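You operate a simulated robot arm through the tools that you are given. There is no shell and no other tool. Be economical: measure what you need, move in short steps, check, and stop when the job is done.

The job below is to be done with a simulated robot arm. You get a single attempt, and the scene is never put back.

Task
Top up the carriage pot with grit and stand it on the black pot mat.
Fine: one fill, mix switch at GRIT; bring the carriage back to LOAD; leave the other starter pots.

Only the result counts: the job must be done as asked and must still hold three seconds after the hand-in. Knocking over, shifting, dropping, spilling or breaking anything else fails it.

Robot
A 7-joint arm with a two-finger parallel gripper, fixed in place. Base frame: the origin is at the foot of the arm, x ahead of it, y to its left, z up; the work surface is at about z = 753. Readings come in mm, degrees, newtons and seconds.
With the tool pointing down near the work surface it reaches from about 200 to 680 mm from the base axis. Its first joint turns from -66.0 to 66.0 degrees. Payload 2.4 kg.
The TCP is the grasp point between the finger pads, 30 mm short of the fingertips. In the tool frame z runs along the fingers and y along their closing line. Largest opening 94 mm; finger width 28, thickness 10; the body of the gripper, 50 by 96 mm, starts 55 mm behind the TCP.
Orientation is told as [roll, pitch, yaw] about the base's x, y, z axes, in that order, counted from this pose: with the fingers straight down and closing along the base's y, the tool's x points along the base's -x, its y along +y and its z along -z.

Tools
- The arm moves only by the tool apply_moves. Its argument "rows" is a list of rows, each a list of 3 entries, a list of its own where there are three numbers: the gripper command, from -1 (shut) to 1 (fully open), values between in proportion, then the shift along the base's x, y, z in units of 40 mm (1.0 is 40 mm), then the turn, a rotation vector about the base's x, y, z in units of 6 degrees (1.0 is 6 degrees). In form: [[hand, [dx, dy, dz], [ax, ay, az]], ...]. A call has 1 to 12 rows; each row shifts and turns the commanded pose from where the row before left it. A call with a number of a shift or a turn outside -1 to 1 is refused whole. Each row takes 0.2 s and may step no farther than 50 mm and 8.6 degrees from the row before; otherwise, or with a gripper value out of range, the whole call is refused. A pose out of reach is approached as far as the arm can. The call stops where the force on the tool passes 40 N (or 10 N more than at its start, if that is more) or the arm is blocked; 0.2 s more then pass. Each finger travels about 153 mm/s and halts on what it meets, pressing with about 33 N; the grip force reading is that of the motor and also rises with nothing between the fingers. The clock runs only during rows and for 0.2 s after the last one: add rows that do not move to give the fingers time. It gives the time, the measured TCP pose, the force on the tool (base axes), the opening and the grip force at its end, in the units of the frame above (readings bear some noise).
- Cameras (640 x 400 px; columns grow to the right, rows downward): "scene" is fixed at [19.7, 470.4, 1457.2]; the picture's right is [-0.83, -0.55, 0.00], its down [-0.27, 0.41, -0.87] and it looks along [0.48, -0.72, -0.50] (base axes); focal length 337 px, centre (320, 200). "wrist" rides on the gripper at [-37, 0, -58] in the tool frame; the picture's right is [0.00, -1.00, 0.00], its down [0.97, 0.00, -0.24] and it looks along [0.24, 0.00, 0.97] (tool axes); focal length 218 px, centre (320, 200).
- grab_frame(camera): a new picture of that camera. No time passes.
- locate(camera, pixels): for up to 12 pixels [column, row] of the newest picture of that camera ("zoom" is the newest enlarged one), the place [x, y, z] in the base frame of the surface seen there, good to about 3 mm, but the place of the scene camera against the robot may be out by one fixed shift of up to 18 mm in any direction. No time passes.
- enlarge(camera, box): a new picture of the part [left, top, right, bottom] of that camera's present view, enlarged. No time passes.
- hand_in(): hands the job in; it is judged then, once.

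Go step by step. Measure first, check grasps and placings, and put right what went wrong. The budget is 80 turns and 34 pictures, counting those below and the enlarged ones. Unless the task says otherwise, let go and move clear before handing in, and close with one line.

The tools are called as name(argument=value, ...) on one line, values as JSON. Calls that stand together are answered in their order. apply_moves: Moves the arm, as the interface text tells. Its arguments: {"type":"object","properties":{"rows":{"type":"array","items":{"type":"array"}}},"required":["rows"]} The other tools are called the same way: grab_frame (camera) takes a picture; locate (camera, pixels) gives the place of the surface under pixels of a picture; enlarge (camera, box) takes an enlarged picture of a part of a camera's view; hand_in () hands the job in.

At the start:

```text
time: 0.0
position: [323.6, -211.0, 1141.9]
orientation: [-0.1, -0.1, -0.1]
ft_force: [-0.5, 0.4, 0.0]
grip_width: 94.0
grasp_force: 0.1
```

scene: 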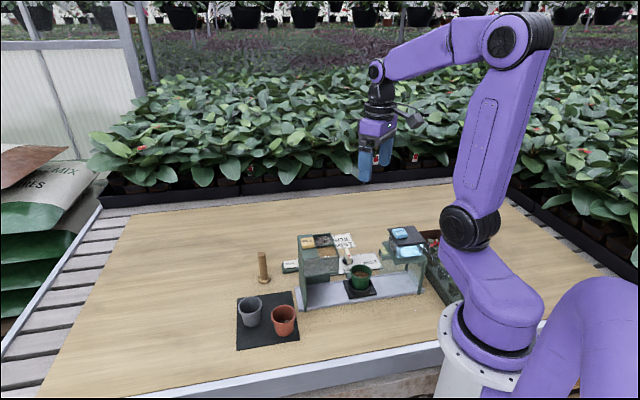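
wrist: 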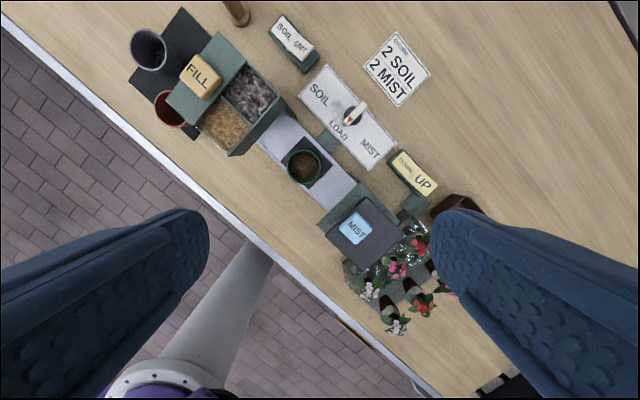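

The wrist picture shows a station with a FILL button (197,75), a SOIL/GRIT switch (292,38), a SOIL/LOAD/MIST carriage lever (352,115), an UP plate (415,170) and a MIST button (355,227). I'll enlarge both views to read them.

enlarge(camera="wrist", box=[120, 0, 460, 212])

enlarge(camera="scene", box=[220, 210, 460, 360])

```text
1.88 times, centred on (290, 106) of wrist
```

zoom: 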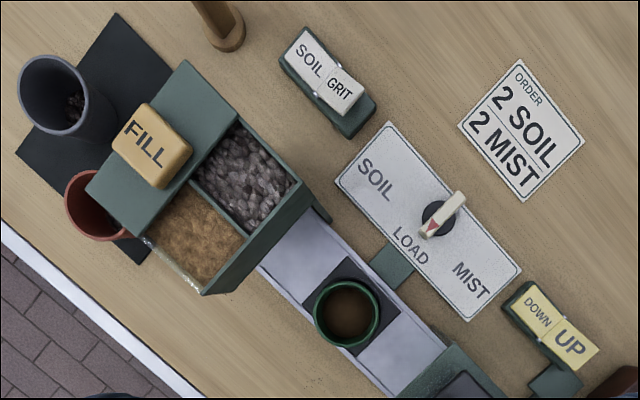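

```text
2.67 times, centred on (340, 285) of scene
```

zoom: 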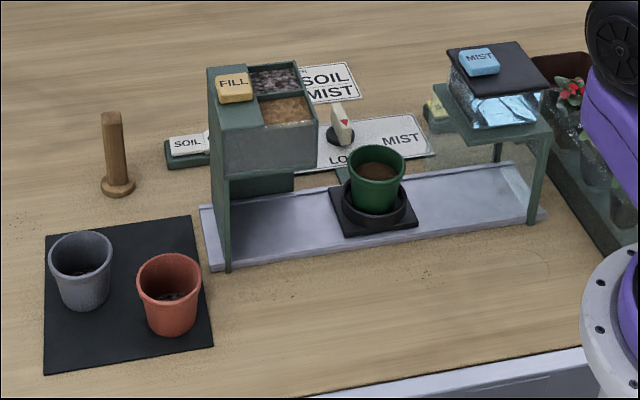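

The rocker is SOIL/GRIT and the lever points near LOAD with the green pot on the carriage. I'll measure key points from the wrist picture.

locate(camera="wrist", pixels=[[197, 75], [283, 32], [303, 47], [345, 122], [361, 106], [320, 92], [338, 130], [370, 147], [402, 162], [424, 182], [302, 168], [303, 150]])

locate(camera="zoom", pixels=[[235, 87], [185, 143], [208, 137], [340, 120], [345, 152], [375, 150], [375, 205], [55, 240], [190, 222], [208, 340], [48, 368], [112, 120]])

enlarge(camera="wrist", box=[260, 5, 340, 55])

enlarge(camera="scene", box=[270, 220, 400, 301])

```text
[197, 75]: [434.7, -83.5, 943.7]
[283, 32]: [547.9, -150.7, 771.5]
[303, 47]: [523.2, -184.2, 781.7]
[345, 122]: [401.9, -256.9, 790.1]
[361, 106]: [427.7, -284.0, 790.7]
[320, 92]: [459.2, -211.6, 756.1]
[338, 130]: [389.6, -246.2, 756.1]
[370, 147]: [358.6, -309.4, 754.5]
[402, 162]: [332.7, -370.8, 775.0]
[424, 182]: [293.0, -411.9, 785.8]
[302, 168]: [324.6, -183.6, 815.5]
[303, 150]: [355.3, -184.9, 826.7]
```

```text
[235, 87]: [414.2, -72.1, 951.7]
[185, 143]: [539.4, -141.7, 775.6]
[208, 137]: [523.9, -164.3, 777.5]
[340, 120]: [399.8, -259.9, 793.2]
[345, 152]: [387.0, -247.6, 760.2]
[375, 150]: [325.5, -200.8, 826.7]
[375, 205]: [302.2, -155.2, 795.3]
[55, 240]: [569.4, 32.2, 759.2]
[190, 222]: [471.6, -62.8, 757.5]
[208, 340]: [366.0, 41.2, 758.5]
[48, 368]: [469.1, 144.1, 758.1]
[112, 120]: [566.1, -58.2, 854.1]
```

```text
8.00 times, centred on (300, 30) of wrist
```

zoom: 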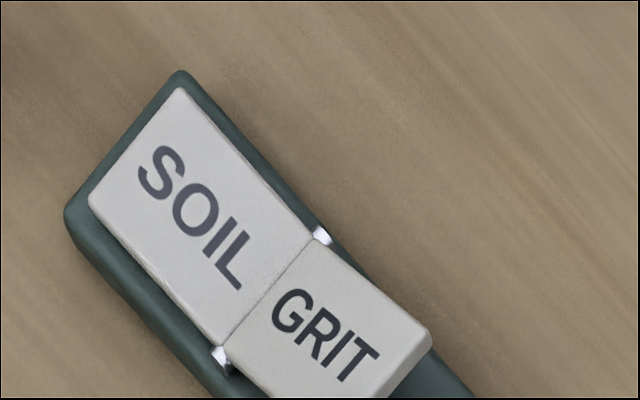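

```text
4.92 times, centred on (335, 260) of scene
```

zoom: 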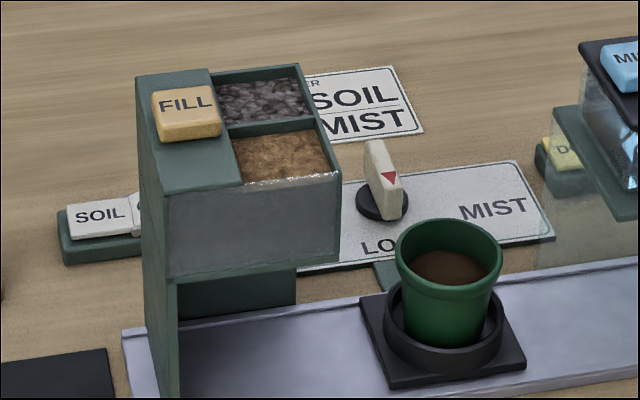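

SOIL is the lowered side of the rocker (771 against 782), so GRIT must be pressed; the lever tip (345,122) points at LOAD. I'll measure the hopper and mist head outlines before moving in.

locate(camera="wrist", pixels=[[219, 34], [284, 99], [230, 154], [169, 100], [358, 200], [400, 232], [372, 270], [330, 230], [310, 51], [290, 21], [276, 28], [353, 108]])

```text
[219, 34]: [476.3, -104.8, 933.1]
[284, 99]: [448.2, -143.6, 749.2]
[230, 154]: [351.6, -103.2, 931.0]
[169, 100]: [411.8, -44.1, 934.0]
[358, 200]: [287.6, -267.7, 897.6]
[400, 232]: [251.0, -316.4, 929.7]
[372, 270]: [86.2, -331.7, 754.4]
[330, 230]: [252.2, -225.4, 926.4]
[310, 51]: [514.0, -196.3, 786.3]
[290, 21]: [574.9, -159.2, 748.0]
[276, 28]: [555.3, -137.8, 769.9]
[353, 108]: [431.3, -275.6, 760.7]
```

The hopper edge stays about 90 mm from the rocker, so a straight approach is clear. I'll move above the GRIT end with the fingers shut and yaw -37.

apply_moves(rows=[[-1, [0.6, 0.056, -0.8], [0, 0, -0.77]], [-1, [0.6, 0.056, -0.8], [0, 0, -0.77]], [-1, [0.6, 0.056, -0.8], [0, 0, -0.77]], [-1, [0.6, 0.056, -0.8], [0, 0, -0.77]], [-1, [0.6, 0.056, -0.8], [0, 0, -0.77]], [-1, [0.6, 0.056, -0.8], [0, 0, -0.77]], [-1, [0.6, 0.056, -0.8], [0, 0, -0.77]], [-1, [0.6, 0.056, -0.8], [0, 0, -0.77]], [-1, [0, 0, 0], [0, 0, 0]]])

grab_frame(camera="wrist")

```text
time: 2.0
position: [513.5, -192.8, 885.8]
orientation: [0.1, 0.0, -37.0]
ft_force: [0.0, -0.5, 0.1]
grip_width: 0.0
grasp_force: 33.8
```

```text
27 pictures are left
```

wrist: 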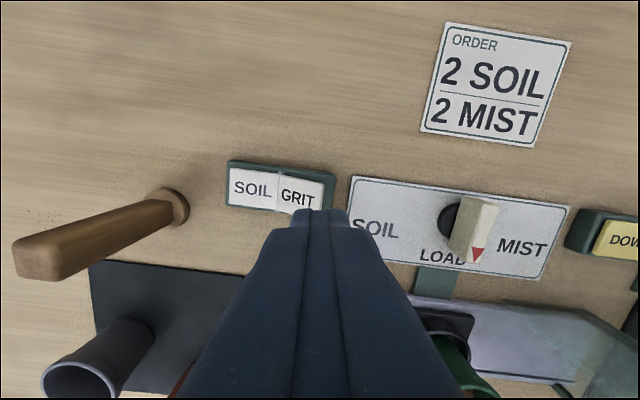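

The rocker is at (230-330,165-210). I'll measure the GRIT face precisely, and the lever too.

locate(camera="wrist", pixels=[[297, 192], [315, 198], [320, 186], [283, 188], [255, 188], [480, 215], [478, 252], [492, 210], [465, 204]])

enlarge(camera="wrist", box=[220, 130, 380, 230])

```text
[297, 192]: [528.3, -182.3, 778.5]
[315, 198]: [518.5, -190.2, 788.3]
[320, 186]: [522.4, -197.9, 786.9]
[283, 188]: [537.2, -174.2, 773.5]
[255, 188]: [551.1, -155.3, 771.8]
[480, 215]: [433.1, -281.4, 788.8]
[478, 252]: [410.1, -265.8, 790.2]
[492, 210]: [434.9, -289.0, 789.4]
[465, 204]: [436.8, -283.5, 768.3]
```

```text
4.00 times, centred on (300, 180) of wrist
```

zoom: 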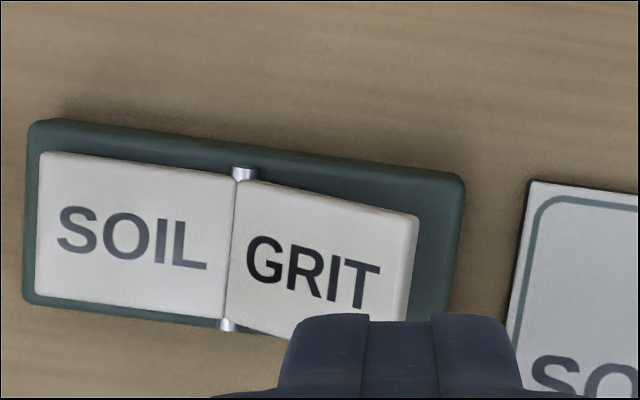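

GRIT's raised end is at about (520,-193,788). I'll descend onto it and press in small steps.

apply_moves(rows=[[-1, [0.17, 0, -0.75], [0, 0, 0]], [-1, [0, 0, -0.75], [0, 0, 0]], [-1, [0, 0, -0.2], [0, 0, 0]], [-1, [0, 0, -0.15], [0, 0, 0]], [-1, [0, 0, -0.15], [0, 0, 0]], [-1, [0, 0, -0.1], [0, 0, 0]]])

```text
time: 2.7
position: [526.2, -198.4, 829.1]
orientation: [0.3, -0.8, -37.2]
ft_force: [1.4, -0.8, 0.8]
grip_width: 0.0
grasp_force: 33.2
stopped in row 3: the force on the tool passed its limit (the readings are from after the stop); the commanded pose is now the measured one
```

The call stopped early at z 829, and the arm was pushed toward +x/-y, away from the hopper. I'll look before going on.

enlarge(camera="scene", box=[250, 170, 410, 270])

grab_frame(camera="wrist")

```text
4.00 times, centred on (330, 220) of scene
```

zoom: 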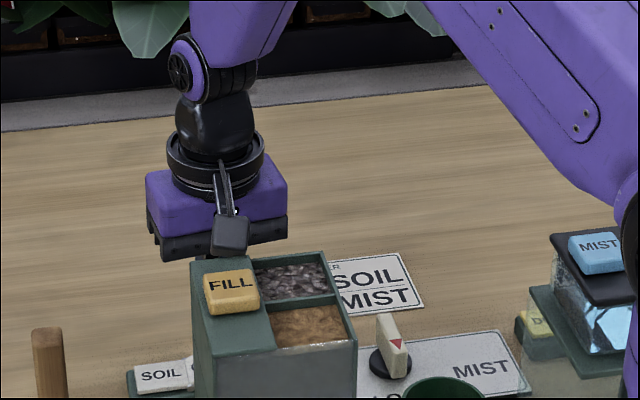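

```text
24 pictures are left
```

wrist: 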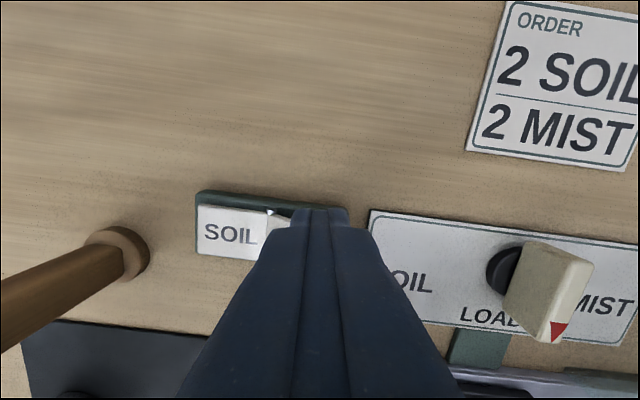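

The wrist's black cable box at zoom (230,235) sticks out on the tool's +x side, and it met the hopper's back. I'll go up and turn the tool to yaw +53, so the box faces along the station.

apply_moves(rows=[[-1, [0, 0, 0.7], [0, 0, 0]], [-1, [0, 0, 1], [0, 0, 0]], [-1, [0, 0, 1], [0, 0, 0]], [-1, [0, 0, 0], [0, 0, 1]], [-1, [0, 0, 0], [0, 0, 1]], [-1, [0, 0, 0], [0, 0, 1]], [-1, [0, 0, 0], [0, 0, 1]], [-1, [0, 0, 0], [0, 0, 1]], [-1, [0, 0, 0], [0, 0, 1]], [-1, [0, 0, 0], [0, 0, 1]], [-1, [0, 0, 0], [0, 0, 1]], [-1, [0, 0, 0], [0, 0, 1]]])

apply_moves(rows=[[-1, [0, 0, 0], [0, 0, 1]], [-1, [0, 0, 0], [0, 0, 1]], [-1, [0, 0, 0], [0, 0, 1]], [-1, [0, 0, 0], [0, 0, 1]], [-1, [0, 0, 0], [0, 0, 1]], [-1, [0, 0, 0], [0, 0, 1]]])

grab_frame(camera="wrist")

enlarge(camera="scene", box=[220, 130, 460, 280])

```text
time: 5.3
position: [527.7, -198.8, 935.4]
orientation: [0.2, -0.6, 16.9]
ft_force: [0.2, -0.1, 0.3]
grip_width: 0.0
grasp_force: 33.0
```

```text
time: 6.7
position: [526.3, -198.4, 936.3]
orientation: [0.2, -0.7, 52.9]
ft_force: [-0.6, 0.0, -0.7]
grip_width: 0.0
grasp_force: 33.2
```

```text
23 pictures are left
```

wrist: 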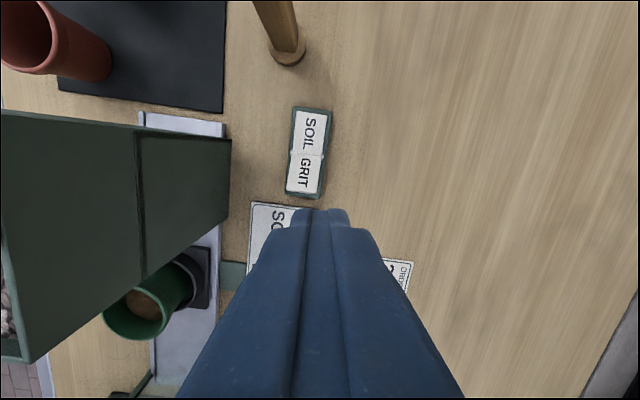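

```text
2.67 times, centred on (340, 205) of scene
```

zoom: 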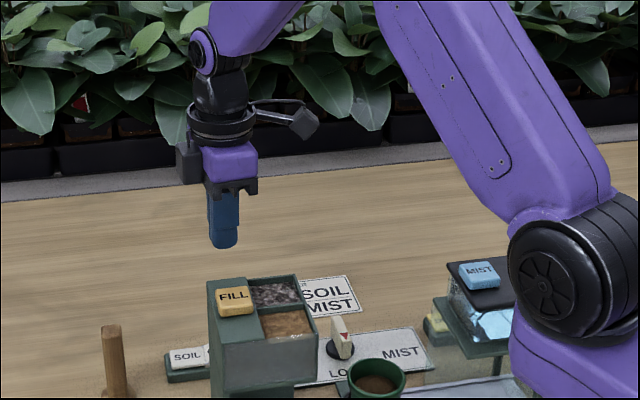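

Everything still stands, and the cable box now points along the station. I'll measure the GRIT face again from this view.

locate(camera="wrist", pixels=[[304, 172], [291, 189], [317, 191], [304, 190], [309, 125], [322, 154], [291, 152]])

```text
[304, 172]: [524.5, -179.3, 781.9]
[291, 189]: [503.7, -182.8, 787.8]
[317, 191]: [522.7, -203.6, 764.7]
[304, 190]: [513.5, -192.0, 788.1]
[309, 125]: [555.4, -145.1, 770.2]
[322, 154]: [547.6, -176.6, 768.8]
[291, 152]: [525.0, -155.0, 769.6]
```

GRIT's end is centred at about (515,-192) and the pivot at about (536,-167). I'll press at about (519,-188).

apply_moves(rows=[[-1, [-0.18, 0.26, -0.6], [0, 0, 0]], [-1, [0, 0, -1], [0, 0, 0]], [-1, [0, 0, -0.9], [0, 0, 0]], [-1, [0, 0, -0.2], [0, 0, 0]], [-1, [0, 0, -0.15], [0, 0, 0]], [-1, [0, 0, -0.15], [0, 0, 0]], [-1, [0, 0, -0.15], [0, 0, 0]], [-1, [0, 0, -0.15], [0, 0, 0]]])

grab_frame(camera="wrist")

```text
time: 8.5
position: [519.1, -188.9, 803.9]
orientation: [0.2, -0.7, 52.7]
ft_force: [-0.2, -0.2, 0.8]
grip_width: 0.1
grasp_force: 33.3
```

```text
21 pictures are left
```

wrist: 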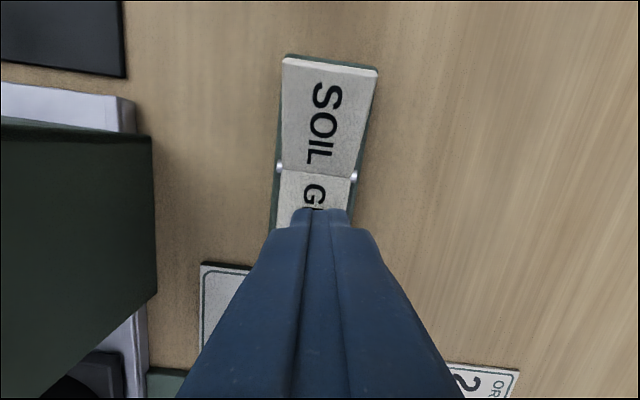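

SOIL's end now stands up, so GRIT is set. I'll rise, move over the dial with the fingers half open and turn to about yaw 134, so the cable box stays on the free side.

apply_moves(rows=[[-1, [0, 0, 1], [0, 0, 0]], [-1, [0, 0, 1], [0, 0, 0]], [-1, [0, 0, 0.8], [0, 0, 1]], [0, [-0.3, -0.22, 0], [0, 0, 1]], [0, [-0.3, -0.22, 0], [0, 0, 1]], [0, [-0.3, -0.22, 0], [0, 0, 1]], [0, [-0.3, -0.22, 0], [0, 0, 1]], [0, [-0.3, -0.22, 0], [0, 0, 1]], [0, [-0.3, -0.22, 0], [0, 0, 1]], [0, [-0.3, -0.22, 0], [0, 0, 1]], [0, [-0.3, -0.22, 0], [0, 0, 1]], [0, [-0.2, -0.22, 0], [0, 0, 1]]])

apply_moves(rows=[[0, [0, 0, 0], [0, 0, 1]], [0, [0, 0, 0], [0, 0, 1]], [0, [0, 0, 0], [0, 0, 1]], [0, [0, 0, 0], [0, 0, 0.5]], [0, [0, 0, 0], [0, 0, 0]]])

grab_frame(camera="wrist")

```text
time: 11.1
position: [414.5, -268.9, 914.9]
orientation: [0.2, -0.7, 113.0]
ft_force: [0.1, -0.4, -0.6]
grip_width: 47.1
grasp_force: 0.0
```

```text
time: 12.3
position: [415.2, -267.3, 916.0]
orientation: [0.2, -0.7, 133.8]
ft_force: [-0.4, 0.8, 0.0]
grip_width: 47.1
grasp_force: 0.1
```

```text
20 pictures are left
```

wrist: 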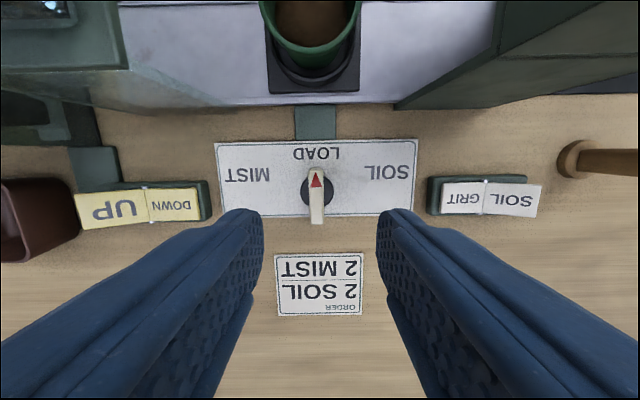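

The view is well aligned: lever at (316,170-222), LOAD straight above it, and GRIT confirmed down. I'll measure the lever and disc.

locate(camera="wrist", pixels=[[316, 182], [316, 198], [316, 215], [305, 188], [329, 188], [312, 222], [321, 222], [403, 173], [248, 174]])

enlarge(camera="wrist", box=[268, 140, 364, 230])

```text
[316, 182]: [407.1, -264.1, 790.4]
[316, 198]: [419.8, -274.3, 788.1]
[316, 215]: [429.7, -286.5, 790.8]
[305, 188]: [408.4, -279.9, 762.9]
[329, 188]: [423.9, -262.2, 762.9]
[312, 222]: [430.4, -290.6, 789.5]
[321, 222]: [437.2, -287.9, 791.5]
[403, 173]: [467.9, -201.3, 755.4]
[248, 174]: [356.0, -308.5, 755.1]
```

```text
4.44 times, centred on (316, 185) of wrist
```

zoom: 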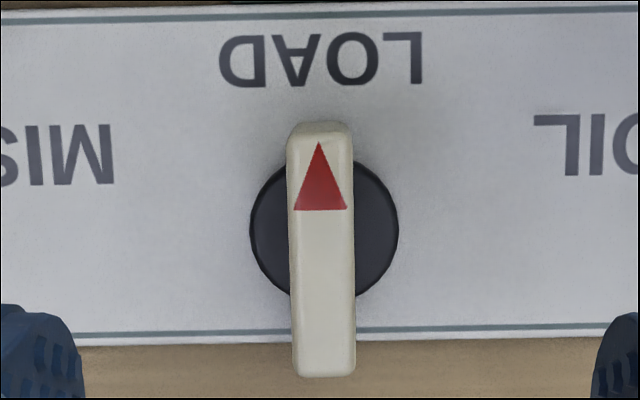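

The dial's centre is at about (417,-272), blade top 790. I'll descend over it and close.

apply_moves(rows=[[0, [0.05, -0.12, -1], [0, 0, 0]], [0, [0, 0, -1], [0, 0, 0]], [0, [0, 0, -0.6], [0, 0, 0]], [0, [0, 0, -0.22], [0, 0, 0]], [-0.7, [0, 0, 0], [0, 0, 0]], [-1, [0, 0, 0], [0, 0, 0]], [-1, [0, 0, 0], [0, 0, 0]]])

```text
time: 13.9
position: [415.6, -273.4, 803.8]
orientation: [0.1, -0.7, 133.6]
ft_force: [-9.2, -9.0, -2.6]
grip_width: 12.7
grasp_force: 45.3
```

The blade is held (12.7 mm). I'll turn clockwise toward SOIL by 60° and look.

apply_moves(rows=[[-1, [0, 0, 0], [0, 0, -1]], [-1, [0, 0, 0], [0, 0, -1]], [-1, [0, 0, 0], [0, 0, -1]], [-1, [0, 0, 0], [0, 0, -1]], [-1, [0, 0, 0], [0, 0, -1]], [-1, [0, 0, 0], [0, 0, -1]], [-1, [0, 0, 0], [0, 0, -1]], [-1, [0, 0, 0], [0, 0, -1]], [-1, [0, 0, 0], [0, 0, -1]], [-1, [0, 0, 0], [0, 0, -1]]])

enlarge(camera="scene", box=[240, 190, 440, 315])

```text
time: 16.2
position: [414.8, -272.8, 804.3]
orientation: [0.1, -0.5, 74.6]
ft_force: [-1.4, -4.0, -6.9]
grip_width: 12.7
grasp_force: 45.0
stopped in row 10: the force on the tool passed its limit (the readings are from after the stop); the commanded pose is now the measured one
```

```text
3.20 times, centred on (340, 252) of scene
```

zoom: 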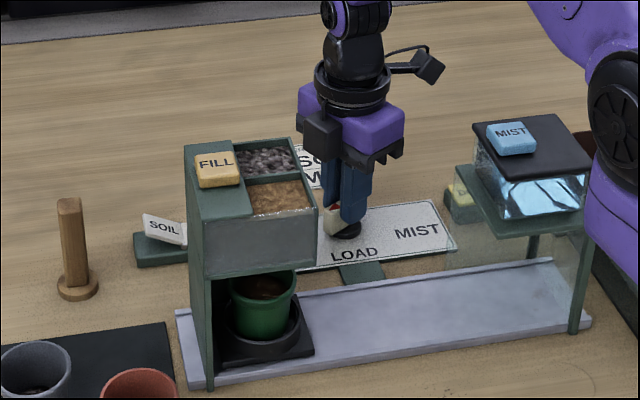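

The carriage is under the hopper, and the lever met its stop after about 59°. I'll let go, rise and move over FILL.

apply_moves(rows=[[0, [0, 0, 0], [0, 0, 0]], [0, [0, 0, 0], [0, 0, 0]], [0, [0, 0, 0.8], [0, 0, 0]], [0, [0, 0, 1], [0, 0, 0]], [0, [0, 0, 1], [0, 0, 0]], [-1, [0, 0, 1], [0, 0, 0]], [-1, [0, 0, 1], [0, 0, 0]], [-1, [0, 0, 1], [0, 0, 0]], [-1, [0, 0, 0.5], [0, 0, 0]]])

apply_moves(rows=[[-1, [0, 0.9, 0], [0, 0, 0]], [-1, [0, 0.9, 0], [0, 0, 0]], [-1, [0, 0.9, 0], [0, 0, 0]], [-1, [0, 0.5, 0], [0, 0, 0]], [-1, [0, 0, 0], [0, 0, 0]]])

grab_frame(camera="wrist")

```text
time: 18.2
position: [417.7, -274.1, 1052.0]
orientation: [0.3, -0.6, 74.1]
ft_force: [-0.1, 0.4, 1.0]
grip_width: 0.0
grasp_force: 32.9
```

```text
time: 19.4
position: [416.0, -146.5, 1055.0]
orientation: [0.2, -0.5, 74.1]
ft_force: [-0.8, -0.6, -0.7]
grip_width: 0.0
grasp_force: 33.2
```

```text
17 pictures are left
```

wrist: 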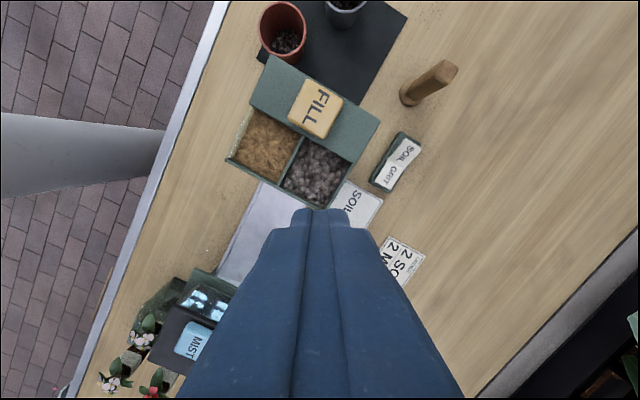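

FILL is at (315,107). I'll measure its corners, and also the mat and pots seen here.

locate(camera="wrist", pixels=[[315, 106], [305, 85], [338, 102], [327, 132], [295, 115], [403, 20], [262, 62], [283, 28], [343, 5], [320, 60], [262, 35], [304, 35]])

```text
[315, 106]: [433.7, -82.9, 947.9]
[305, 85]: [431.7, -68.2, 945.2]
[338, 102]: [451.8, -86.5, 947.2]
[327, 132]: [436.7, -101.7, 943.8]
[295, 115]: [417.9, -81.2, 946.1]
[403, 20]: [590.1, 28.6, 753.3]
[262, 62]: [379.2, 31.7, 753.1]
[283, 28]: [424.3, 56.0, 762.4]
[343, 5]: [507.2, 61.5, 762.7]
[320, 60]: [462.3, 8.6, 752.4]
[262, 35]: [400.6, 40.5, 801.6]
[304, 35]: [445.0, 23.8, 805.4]
```

FILL is centred at (434,-84), top 947. I'll move over it and press once in small steps.

apply_moves(rows=[[-1, [0.22, 0.8, 0], [0, 0, 0]], [-1, [0.23, 0.77, 0], [0, 0, 0]], [-1, [0, 0, -0.9], [0, 0, 0]], [-1, [0, 0, -0.7], [0, 0, 0]], [-1, [0, 0, -0.2], [0, 0, 0]], [-1, [0, 0, -0.1], [0, 0, 0]], [-1, [0, 0, -0.1], [0, 0, 0]], [-1, [0, 0, 0], [0, 0, 0]]])

```text
time: 21.2
position: [433.7, -82.0, 974.7]
orientation: [0.2, -0.7, 74.1]
ft_force: [0.3, 0.4, 1.6]
grip_width: 0.0
grasp_force: 32.4
```

Contact is just starting (z 974.7). I'll press a little further.

apply_moves(rows=[[-1, [0, 0, -0.07], [0, 0, 0]], [-1, [0, 0, -0.07], [0, 0, 0]], [-1, [0, 0, 0], [0, 0, 0]]])

enlarge(camera="scene", box=[280, 210, 400, 310])

```text
time: 22.0
position: [432.1, -83.1, 968.7]
orientation: [0.1, -0.6, 74.1]
ft_force: [1.9, 0.8, 3.9]
grip_width: 0.0
grasp_force: 33.4
```

```text
4.00 times, centred on (340, 260) of scene
```

zoom: 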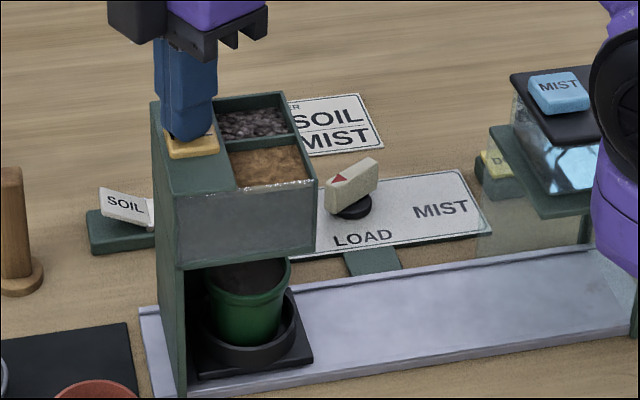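

The button is going down against a soft spring (3.9 N), and the fill can't be read yet. I'll press on toward its end stop in the same stroke.

apply_moves(rows=[[-1, [0, 0, -0.06], [0, 0, 0]], [-1, [0, 0, -0.06], [0, 0, 0]], [-1, [0, 0, 0], [0, 0, 0]]])

enlarge(camera="scene", box=[310, 260, 370, 310])

```text
time: 22.8
position: [433.7, -82.6, 965.1]
orientation: [0.2, -0.6, 74.1]
ft_force: [-7.7, -1.5, 32.8]
grip_width: 0.0
grasp_force: 32.8
```

```text
8.00 times, centred on (340, 285) of scene
```

zoom: 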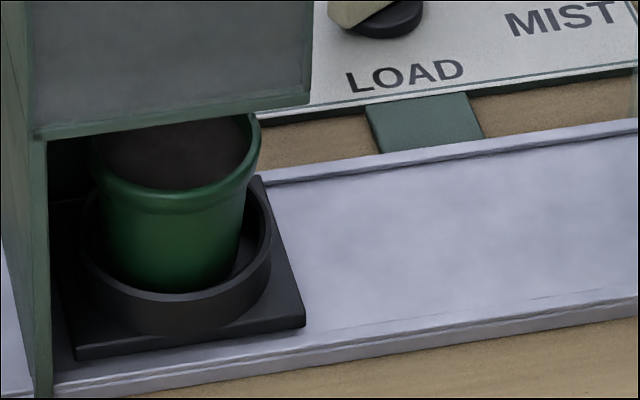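

The button is at its stop (33 N), and the pot's content now looks grey near the rim. I'll release and go back over the dial.

apply_moves(rows=[[-1, [0, 0, 0.4], [0, 0, 0]], [-1, [0, 0, 1], [0, 0, 0]], [-1, [0, 0, 0.7], [0, 0, 0]], [0, [0, -0.9, 0], [0, 0, 0]], [0, [0, -0.9, 0], [0, 0, 0]], [0, [-0.1, -0.9, 0], [0, 0, 0]], [0, [-0.15, -1, 0], [0, 0, 0]], [0, [-0.15, -1, 0], [0, 0, 0]], [0, [0, 0, -1], [0, 0, 0]], [0, [0, 0, -1], [0, 0, 0]], [0, [0, 0, 0], [0, 0, 0]]])

grab_frame(camera="wrist")

```text
time: 25.2
position: [422.5, -269.5, 970.6]
orientation: [0.3, -0.6, 74.1]
ft_force: [0.2, 0.3, -0.2]
grip_width: 47.0
grasp_force: 0.1
```

```text
14 pictures are left
```

wrist: 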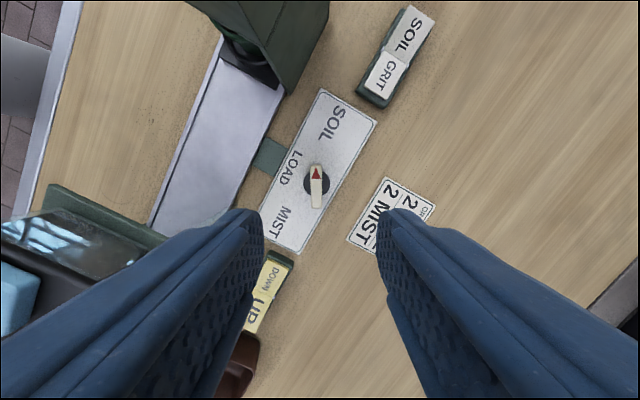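

The blade (316,170-205) lines up with the gripper. I'll descend to the same grip height and close.

apply_moves(rows=[[0, [-0.17, -0.09, -0.95], [0, 0, 0]], [0, [0, 0, -1], [0, 0, 0]], [0, [0, 0, -1], [0, 0, 0]], [0, [0, 0, -0.9], [0, 0, 0]], [0, [0, 0, -0.3], [0, 0, 0]], [-0.7, [0, 0, 0], [0, 0, 0]], [-1, [0, 0, 0], [0, 0, 0]], [-1, [0, 0, 0], [0, 0, 0]]])

```text
time: 27.0
position: [415.4, -273.0, 804.2]
orientation: [-0.3, -0.3, 74.4]
ft_force: [26.2, -7.3, -16.4]
grip_width: 12.8
grasp_force: 44.8
```

The blade is held again. I'll turn counter-clockwise 60° back to LOAD (yaw about 133.7), easing the side force first.

apply_moves(rows=[[-1, [0.07, -0.02, 0], [0, 0, 0]], [-1, [0, 0, 0], [0, 0, 1]], [-1, [0, 0, 0], [0, 0, 1]], [-1, [0, 0, 0], [0, 0, 1]], [-1, [0, 0, 0], [0, 0, 1]], [-1, [0, 0, 0], [0, 0, 1]], [-1, [0, 0, 0], [0, 0, 1]], [-1, [0, 0, 0], [0, 0, 1]], [-1, [0, 0, 0], [0, 0, 1]], [-1, [0, 0, 0], [0, 0, 1]], [-1, [0, 0, 0], [0, 0, 0.9]], [-1, [0, 0, 0], [0, 0, 0]]])

enlarge(camera="scene", box=[240, 190, 440, 315])

```text
time: 29.4
position: [415.0, -274.2, 804.7]
orientation: [0.3, -0.7, 133.2]
ft_force: [-3.4, 5.4, 4.4]
grip_width: 12.8
grasp_force: 45.4
stopped in row 12: the force on the tool passed its limit (the readings are from after the stop); the commanded pose is now the measured one
```

```text
3.20 times, centred on (340, 252) of scene
```

zoom: 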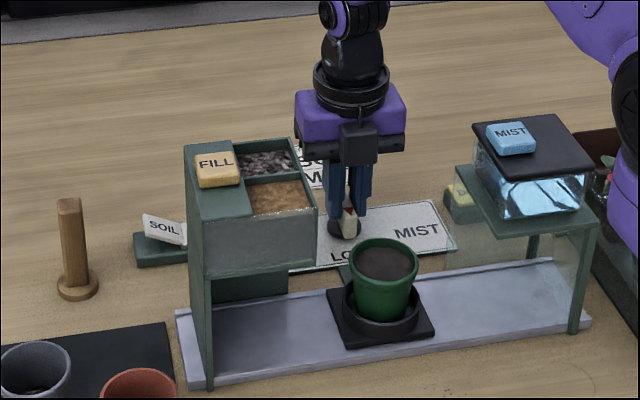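

The carriage is back at LOAD and the pot is filled with grey grit. I'll let go, rise and take an overhead view of the pot.

apply_moves(rows=[[0, [0, 0, 0], [0, 0, 0]], [0, [0, 0, 0], [0, 0, 0]], [0, [0, 0, 0.8], [0, 0, 0]], [0, [0, 0, 1], [0, 0, 0]], [0, [0, 0, 1], [0, 0, 0]], [0, [0, 0, 1], [0, 0, 0]], [1, [0, 0, 1], [0, 0, 0]], [1, [-0.5, 0.7, 0], [0, 0, 0]], [1, [-0.5, 0.7, 0], [0, 0, 0]], [1, [-0.5, 0.6, 0], [0, 0, 0]], [1, [-0.4, 0.2, 0], [0, 0, 0]], [1, [0, 0, 0], [0, 0, 0]]])

grab_frame(camera="wrist")

```text
time: 32.0
position: [338.4, -184.3, 996.1]
orientation: [0.2, -0.7, 133.2]
ft_force: [0.3, -0.3, -0.2]
grip_width: 93.8
grasp_force: 0.0
```

```text
12 pictures are left
```

wrist: 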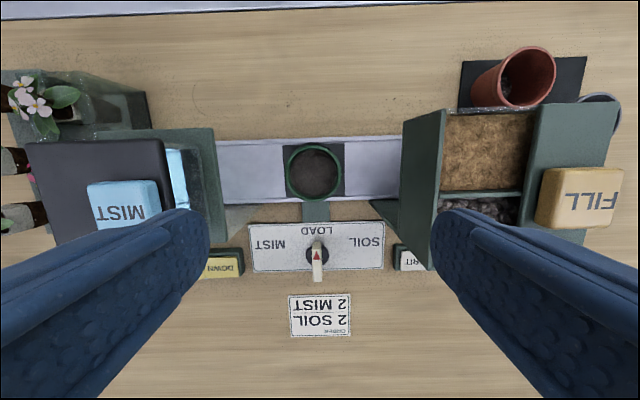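

The green pot is at (315,172) with hopper and mist head to either side. I'll measure its rim and the surrounding clearances.

locate(camera="wrist", pixels=[[285, 172], [343, 172], [315, 145], [315, 198], [315, 175], [404, 120], [430, 268], [215, 130], [222, 235], [442, 112], [440, 205], [590, 58]])

enlarge(camera="wrist", box=[265, 130, 365, 210])

```text
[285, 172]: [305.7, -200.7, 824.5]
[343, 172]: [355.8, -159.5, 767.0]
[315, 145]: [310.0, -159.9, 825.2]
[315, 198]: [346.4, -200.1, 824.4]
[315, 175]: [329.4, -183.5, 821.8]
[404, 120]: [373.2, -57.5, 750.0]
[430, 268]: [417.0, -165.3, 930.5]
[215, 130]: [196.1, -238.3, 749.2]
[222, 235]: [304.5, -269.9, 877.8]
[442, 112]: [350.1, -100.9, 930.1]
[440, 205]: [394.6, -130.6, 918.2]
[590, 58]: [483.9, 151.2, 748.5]
```

```text
5.00 times, centred on (315, 170) of wrist
```

zoom: 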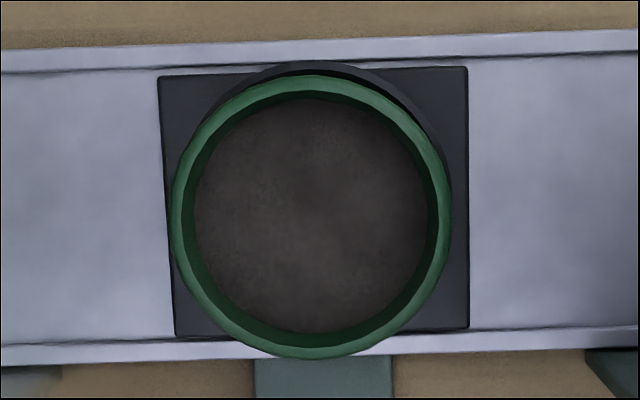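

The pot's rim is about 59 mm wide, centred near (328,-181), top 825. I'll check the holder ring's height before gripping.

locate(camera="zoom", pixels=[[400, 90], [300, 67], [410, 92], [435, 120], [205, 110], [172, 220], [452, 220], [312, 80], [312, 355]])

```text
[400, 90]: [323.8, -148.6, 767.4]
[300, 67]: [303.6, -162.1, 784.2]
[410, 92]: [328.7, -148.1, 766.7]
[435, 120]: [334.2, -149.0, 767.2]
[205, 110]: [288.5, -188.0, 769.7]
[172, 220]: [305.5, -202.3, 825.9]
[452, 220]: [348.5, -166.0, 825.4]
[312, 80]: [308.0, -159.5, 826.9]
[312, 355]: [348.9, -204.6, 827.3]
```

The ring's top is at 784, so I'll grip the pot with the fingertips at about 793 (TCP 823).

apply_moves(rows=[[0.8, [-0.26, 0.04, -0.6], [0, 0, 0]], [0.8, [0, 0, -1], [0, 0, 0]], [0.8, [0, 0, -1], [0, 0, 0]], [0.8, [0, 0, -1], [0, 0, 0]], [0.8, [0, 0, -0.73], [0, 0, 0]], [0.8, [0, 0, 0], [0, 0, 0]]])

grab_frame(camera="wrist")

```text
time: 33.4
position: [330.0, -184.0, 822.3]
orientation: [0.1, -0.6, 133.1]
ft_force: [1.0, 0.2, -0.8]
grip_width: 84.7
grasp_force: 0.0
```

```text
10 pictures are left
```

wrist: 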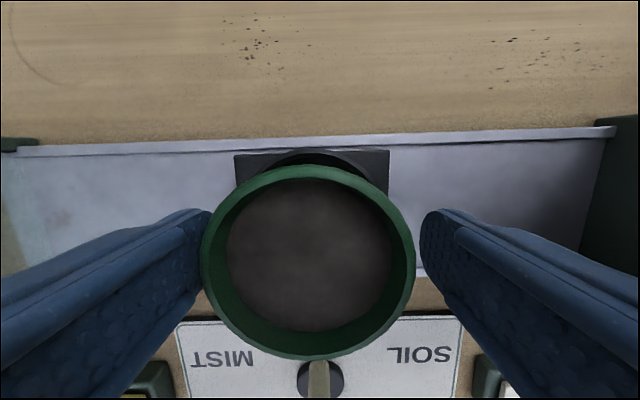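

The pot sits about 12 px left of and 12 px above centre, roughly 4 mm. I'll shift -4.5 mm in x and close.

apply_moves(rows=[[0.8, [-0.11, 0, 0], [0, 0, 0]], [0.4, [0, 0, 0], [0, 0, 0]], [0.1, [0, 0, 0], [0, 0, 0]], [-0.3, [0, 0, 0], [0, 0, 0]], [-0.3, [0, 0, 0], [0, 0, 0]]])

```text
time: 34.6
position: [324.8, -183.4, 822.7]
orientation: [0.2, -0.6, 133.2]
ft_force: [-0.5, -0.1, 0.0]
grip_width: 58.8
grasp_force: 32.8
```

The pot is held at 58.8 mm with almost no side force. I'll lift it slowly, straight up.

apply_moves(rows=[[-0.4, [0, 0, 0.2], [0, 0, 0]], [-0.4, [0, 0, 0.4], [0, 0, 0]], [-0.4, [0, 0, 0.5], [0, 0, 0]], [-0.4, [0, 0, 0.5], [0, 0, 0]], [-0.4, [0, 0, 0.5], [0, 0, 0]], [-0.4, [0, 0, 0.5], [0, 0, 0]], [-0.4, [0, 0, 0.6], [0, 0, 0]], [-0.4, [0, 0, 0.6], [0, 0, 0]], [-0.4, [0, 0, 0.6], [0, 0, 0]], [-0.4, [0, 0, 0.6], [0, 0, 0]], [-0.4, [0, 0, 0.6], [0, 0, 0]], [-0.4, [0, 0, 0.5], [0, 0, 0]]])

grab_frame(camera="scene")

```text
time: 37.2
position: [324.4, -182.5, 1067.3]
orientation: [0.2, -0.6, 133.2]
ft_force: [-0.9, -0.5, -0.8]
grip_width: 58.6
grasp_force: 32.6
```

```text
9 pictures are left
```

scene: 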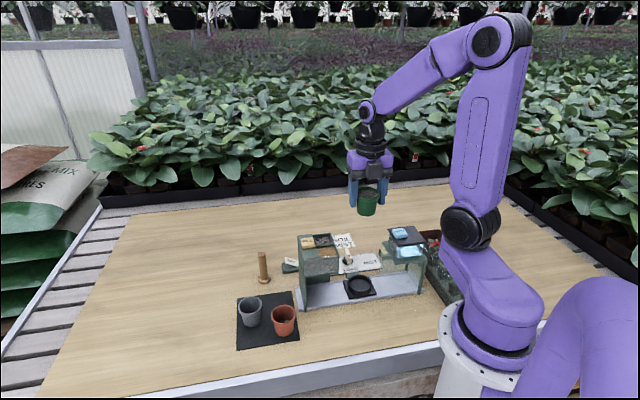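

The pot is up and the holder ring at (359,286) is empty. I'll enlarge the mat in the scene view to measure the free area.

enlarge(camera="scene", box=[225, 280, 321, 355])

```text
5.33 times, centred on (273, 318) of scene
```

zoom: 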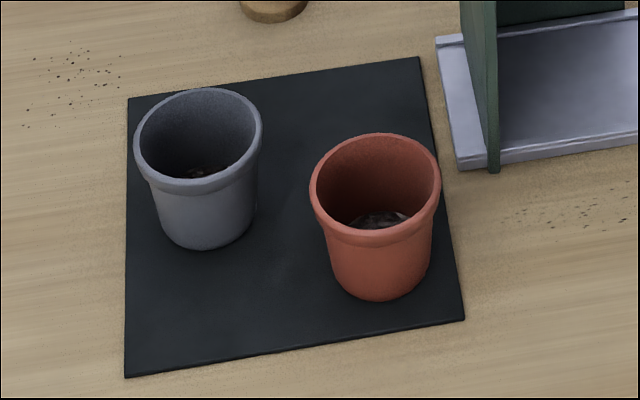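

locate(camera="zoom", pixels=[[131, 100], [417, 59], [461, 319], [127, 374], [197, 247], [137, 140], [262, 135], [199, 186], [380, 299], [310, 190], [440, 185], [378, 240]])

```text
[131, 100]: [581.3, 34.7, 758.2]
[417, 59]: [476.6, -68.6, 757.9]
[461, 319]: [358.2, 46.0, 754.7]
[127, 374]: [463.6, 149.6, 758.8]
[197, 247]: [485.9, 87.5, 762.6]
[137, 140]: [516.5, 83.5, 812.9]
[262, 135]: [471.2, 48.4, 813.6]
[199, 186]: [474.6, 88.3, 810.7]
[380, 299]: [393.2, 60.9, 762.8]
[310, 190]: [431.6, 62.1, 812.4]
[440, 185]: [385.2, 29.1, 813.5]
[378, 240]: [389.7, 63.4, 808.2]
```

The mat spans about (581,35), (477,-69), (358,46), (464,150), with grey at about (494,66) and orange at about (408,46). The free quarter by the hopper is near (480,-17), so I'll carry the pot above it at this height and verify with the wrist camera.

apply_moves(rows=[[-0.4, [0.3, 0.3, 0], [0, 0, 0]], [-0.4, [0.5, 0.5, 0], [0, 0, 0]], [-0.4, [0.5, 0.5, 0], [0, 0, 0]], [-0.4, [0.5, 0.5, 0], [0, 0, 0]], [-0.4, [0.5, 0.5, 0], [0, 0, 0]], [-0.4, [0.5, 0.5, 0], [0, 0, 0]], [-0.4, [0.5, 0.5, 0], [0, 0, 0]], [-0.4, [0.4, 0.5, 0], [0, 0, 0]], [-0.4, [0.2, 0.35, 0], [0, 0, 0]], [-0.4, [0, 0, 0], [0, 0, 0]]])

grab_frame(camera="wrist")

```text
time: 39.4
position: [480.9, -16.7, 1066.3]
orientation: [0.1, -0.6, 133.2]
ft_force: [-0.4, -0.4, -0.7]
grip_width: 58.8
grasp_force: 32.6
```

```text
7 pictures are left
```

wrist: 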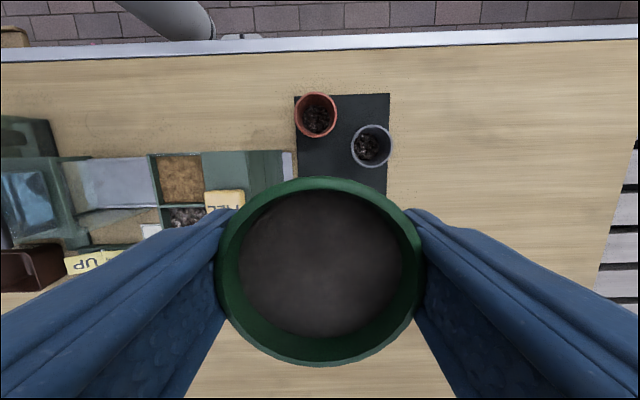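

locate(camera="wrist", pixels=[[296, 98], [387, 96], [386, 192], [300, 180], [351, 147], [390, 147], [371, 126], [296, 116], [337, 116], [316, 94], [316, 137], [345, 110]])

```text
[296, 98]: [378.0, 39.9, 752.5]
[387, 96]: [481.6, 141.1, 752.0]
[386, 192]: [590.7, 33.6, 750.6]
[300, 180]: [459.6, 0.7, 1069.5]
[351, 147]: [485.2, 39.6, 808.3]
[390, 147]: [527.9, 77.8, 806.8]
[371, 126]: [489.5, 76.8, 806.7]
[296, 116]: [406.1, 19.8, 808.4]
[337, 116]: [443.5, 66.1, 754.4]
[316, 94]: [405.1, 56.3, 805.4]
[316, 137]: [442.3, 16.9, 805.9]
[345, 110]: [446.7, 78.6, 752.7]
```

The wrist view gives orange at (424,37), grey at (506,59) and mat centre near (485,34); the scene camera was shifted by about (+15,-8). The free spot is (491,-21), so I'll shift there and descend to just above the mat.

apply_moves(rows=[[-0.4, [0.25, -0.11, 0], [0, 0, 0]], [-0.4, [0, 0, -0.4], [0, 0, 0]], [-0.4, [0, 0, -0.7], [0, 0, 0]], [-0.4, [0, 0, -0.7], [0, 0, 0]], [-0.4, [0, 0, -0.7], [0, 0, 0]], [-0.4, [0, 0, -0.7], [0, 0, 0]], [-0.4, [0, 0, -0.7], [0, 0, 0]], [-0.4, [0, 0, -0.7], [0, 0, 0]], [-0.4, [0, 0, -0.7], [0, 0, 0]], [-0.4, [0, 0, -0.5], [0, 0, 0]], [-0.4, [0, 0, -0.3], [0, 0, 0]], [-0.4, [0, 0, 0], [0, 0, 0]]])

enlarge(camera="scene", box=[220, 225, 348, 345])

grab_frame(camera="wrist")

```text
time: 42.0
position: [490.5, -24.0, 825.1]
orientation: [0.2, -0.6, 133.3]
ft_force: [0.0, -0.2, -0.4]
grip_width: 58.6
grasp_force: 32.8
```

```text
3.33 times, centred on (284, 285) of scene
```

zoom: 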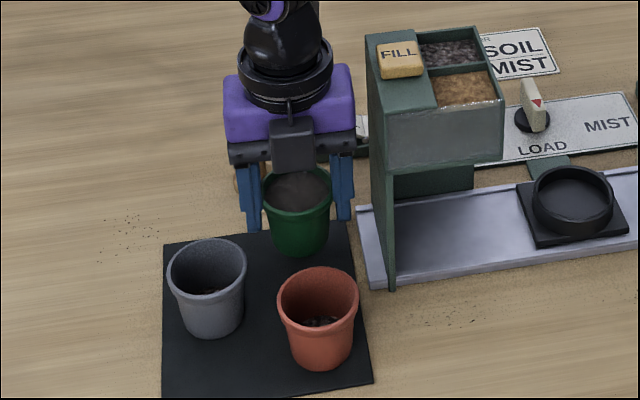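

```text
5 pictures are left
```

wrist: 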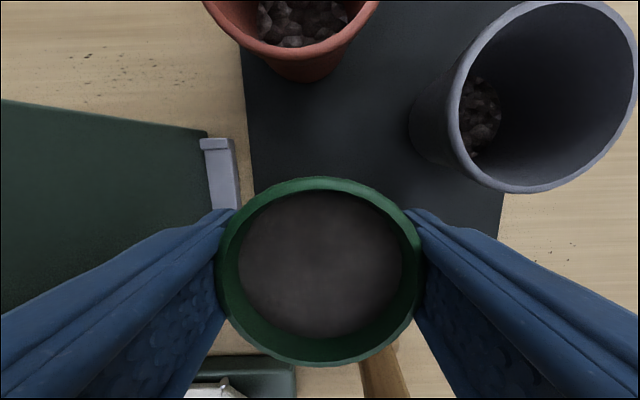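

The pot hangs about 20 mm over the mat, clear of both pots, with the mat's back edge near zoom (163-345,225-240). I'll nudge 5 mm inward and lower in small steps.

apply_moves(rows=[[-0.4, [-0.09, 0.09, -0.1], [0, 0, 0]], [-0.4, [0, 0, -0.15], [0, 0, 0]], [-0.4, [0, 0, -0.12], [0, 0, 0]], [-0.4, [0, 0, -0.06], [0, 0, 0]], [-0.4, [0, 0, 0], [0, 0, 0]]])

```text
time: 43.2
position: [486.7, -20.8, 806.9]
orientation: [0.2, -0.7, 133.2]
ft_force: [-0.2, -0.6, -0.4]
grip_width: 58.8
grasp_force: 32.9
```

No contact yet at 806.9, so I'll go on in 1.5 mm steps.

apply_moves(rows=[[-0.4, [0, 0, -0.04], [0, 0, 0]], [-0.4, [0, 0, -0.04], [0, 0, 0]], [-0.4, [0, 0, 0], [0, 0, 0]]])

```text
time: 44.0
position: [487.5, -20.9, 803.8]
orientation: [0.2, -0.7, 133.2]
ft_force: [-0.8, -0.4, -0.1]
grip_width: 58.8
grasp_force: 32.8
```

apply_moves(rows=[[-0.4, [0, 0, -0.03], [0, 0, 0]], [-0.4, [0, 0, -0.03], [0, 0, 0]], [-0.4, [0, 0, 0], [0, 0, 0]]])

```text
time: 44.8
position: [488.3, -18.5, 801.7]
orientation: [0.1, -0.5, 133.1]
ft_force: [-1.0, -4.2, 31.2]
grip_width: 59.2
grasp_force: 33.1
```

The pot is standing on the mat (31 N). I'll ease off 1 mm, open by a few millimetres and rise straight up.

apply_moves(rows=[[-0.4, [0, 0, 0.03], [0, 0, 0]], [0.35, [0, 0, 0], [0, 0, 0]], [0.5, [0, 0, 0], [0, 0, 0]], [0.5, [0, 0, 0], [0, 0, 0]], [0.5, [0, 0, 0.3], [0, 0, 0]], [0.5, [0, 0, 0.8], [0, 0, 0]], [0.5, [0, 0, 1], [0, 0, 0]], [0.5, [0, 0, 1], [0, 0, 0]], [0.5, [0, 0, 1], [0, 0, 0]], [0.5, [0, 0, 1], [0, 0, 0]], [0.5, [0, 0, 1], [0, 0, 0]]])

enlarge(camera="scene", box=[220, 200, 460, 350])

grab_frame(camera="wrist")

```text
time: 47.2
position: [490.7, -18.4, 1043.9]
orientation: [0.3, -0.8, 133.2]
ft_force: [0.1, 0.3, -0.2]
grip_width: 70.1
grasp_force: 0.1
```

```text
2.67 times, centred on (340, 275) of scene
```

zoom: 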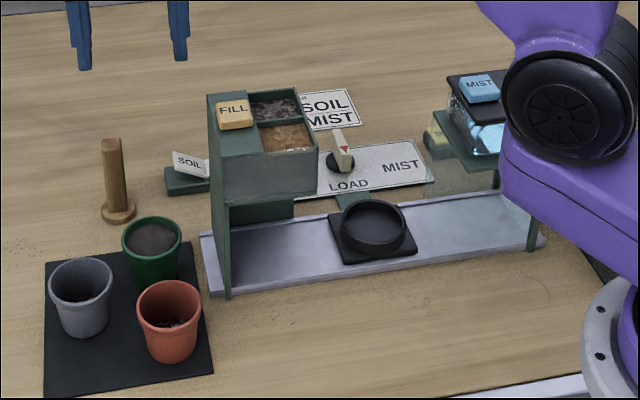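

```text
3 pictures are left
```

wrist: 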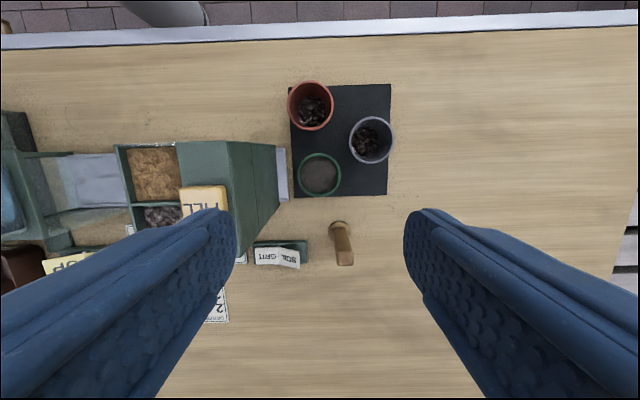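

The green pot stands upright on the mat (wrist 320,174) with grit in it. The other pots are where they were, the lever and carriage are at LOAD, and the arm is clear, so I'm handing in.

hand_in()

```text
The job is handed in.
```

The carriage pot got one GRIT fill and now stands on the black mat, with the carriage back at LOAD and the other starter pots left where they were; early on, the arm's cable box bumped the hopper, with no visible change to it.
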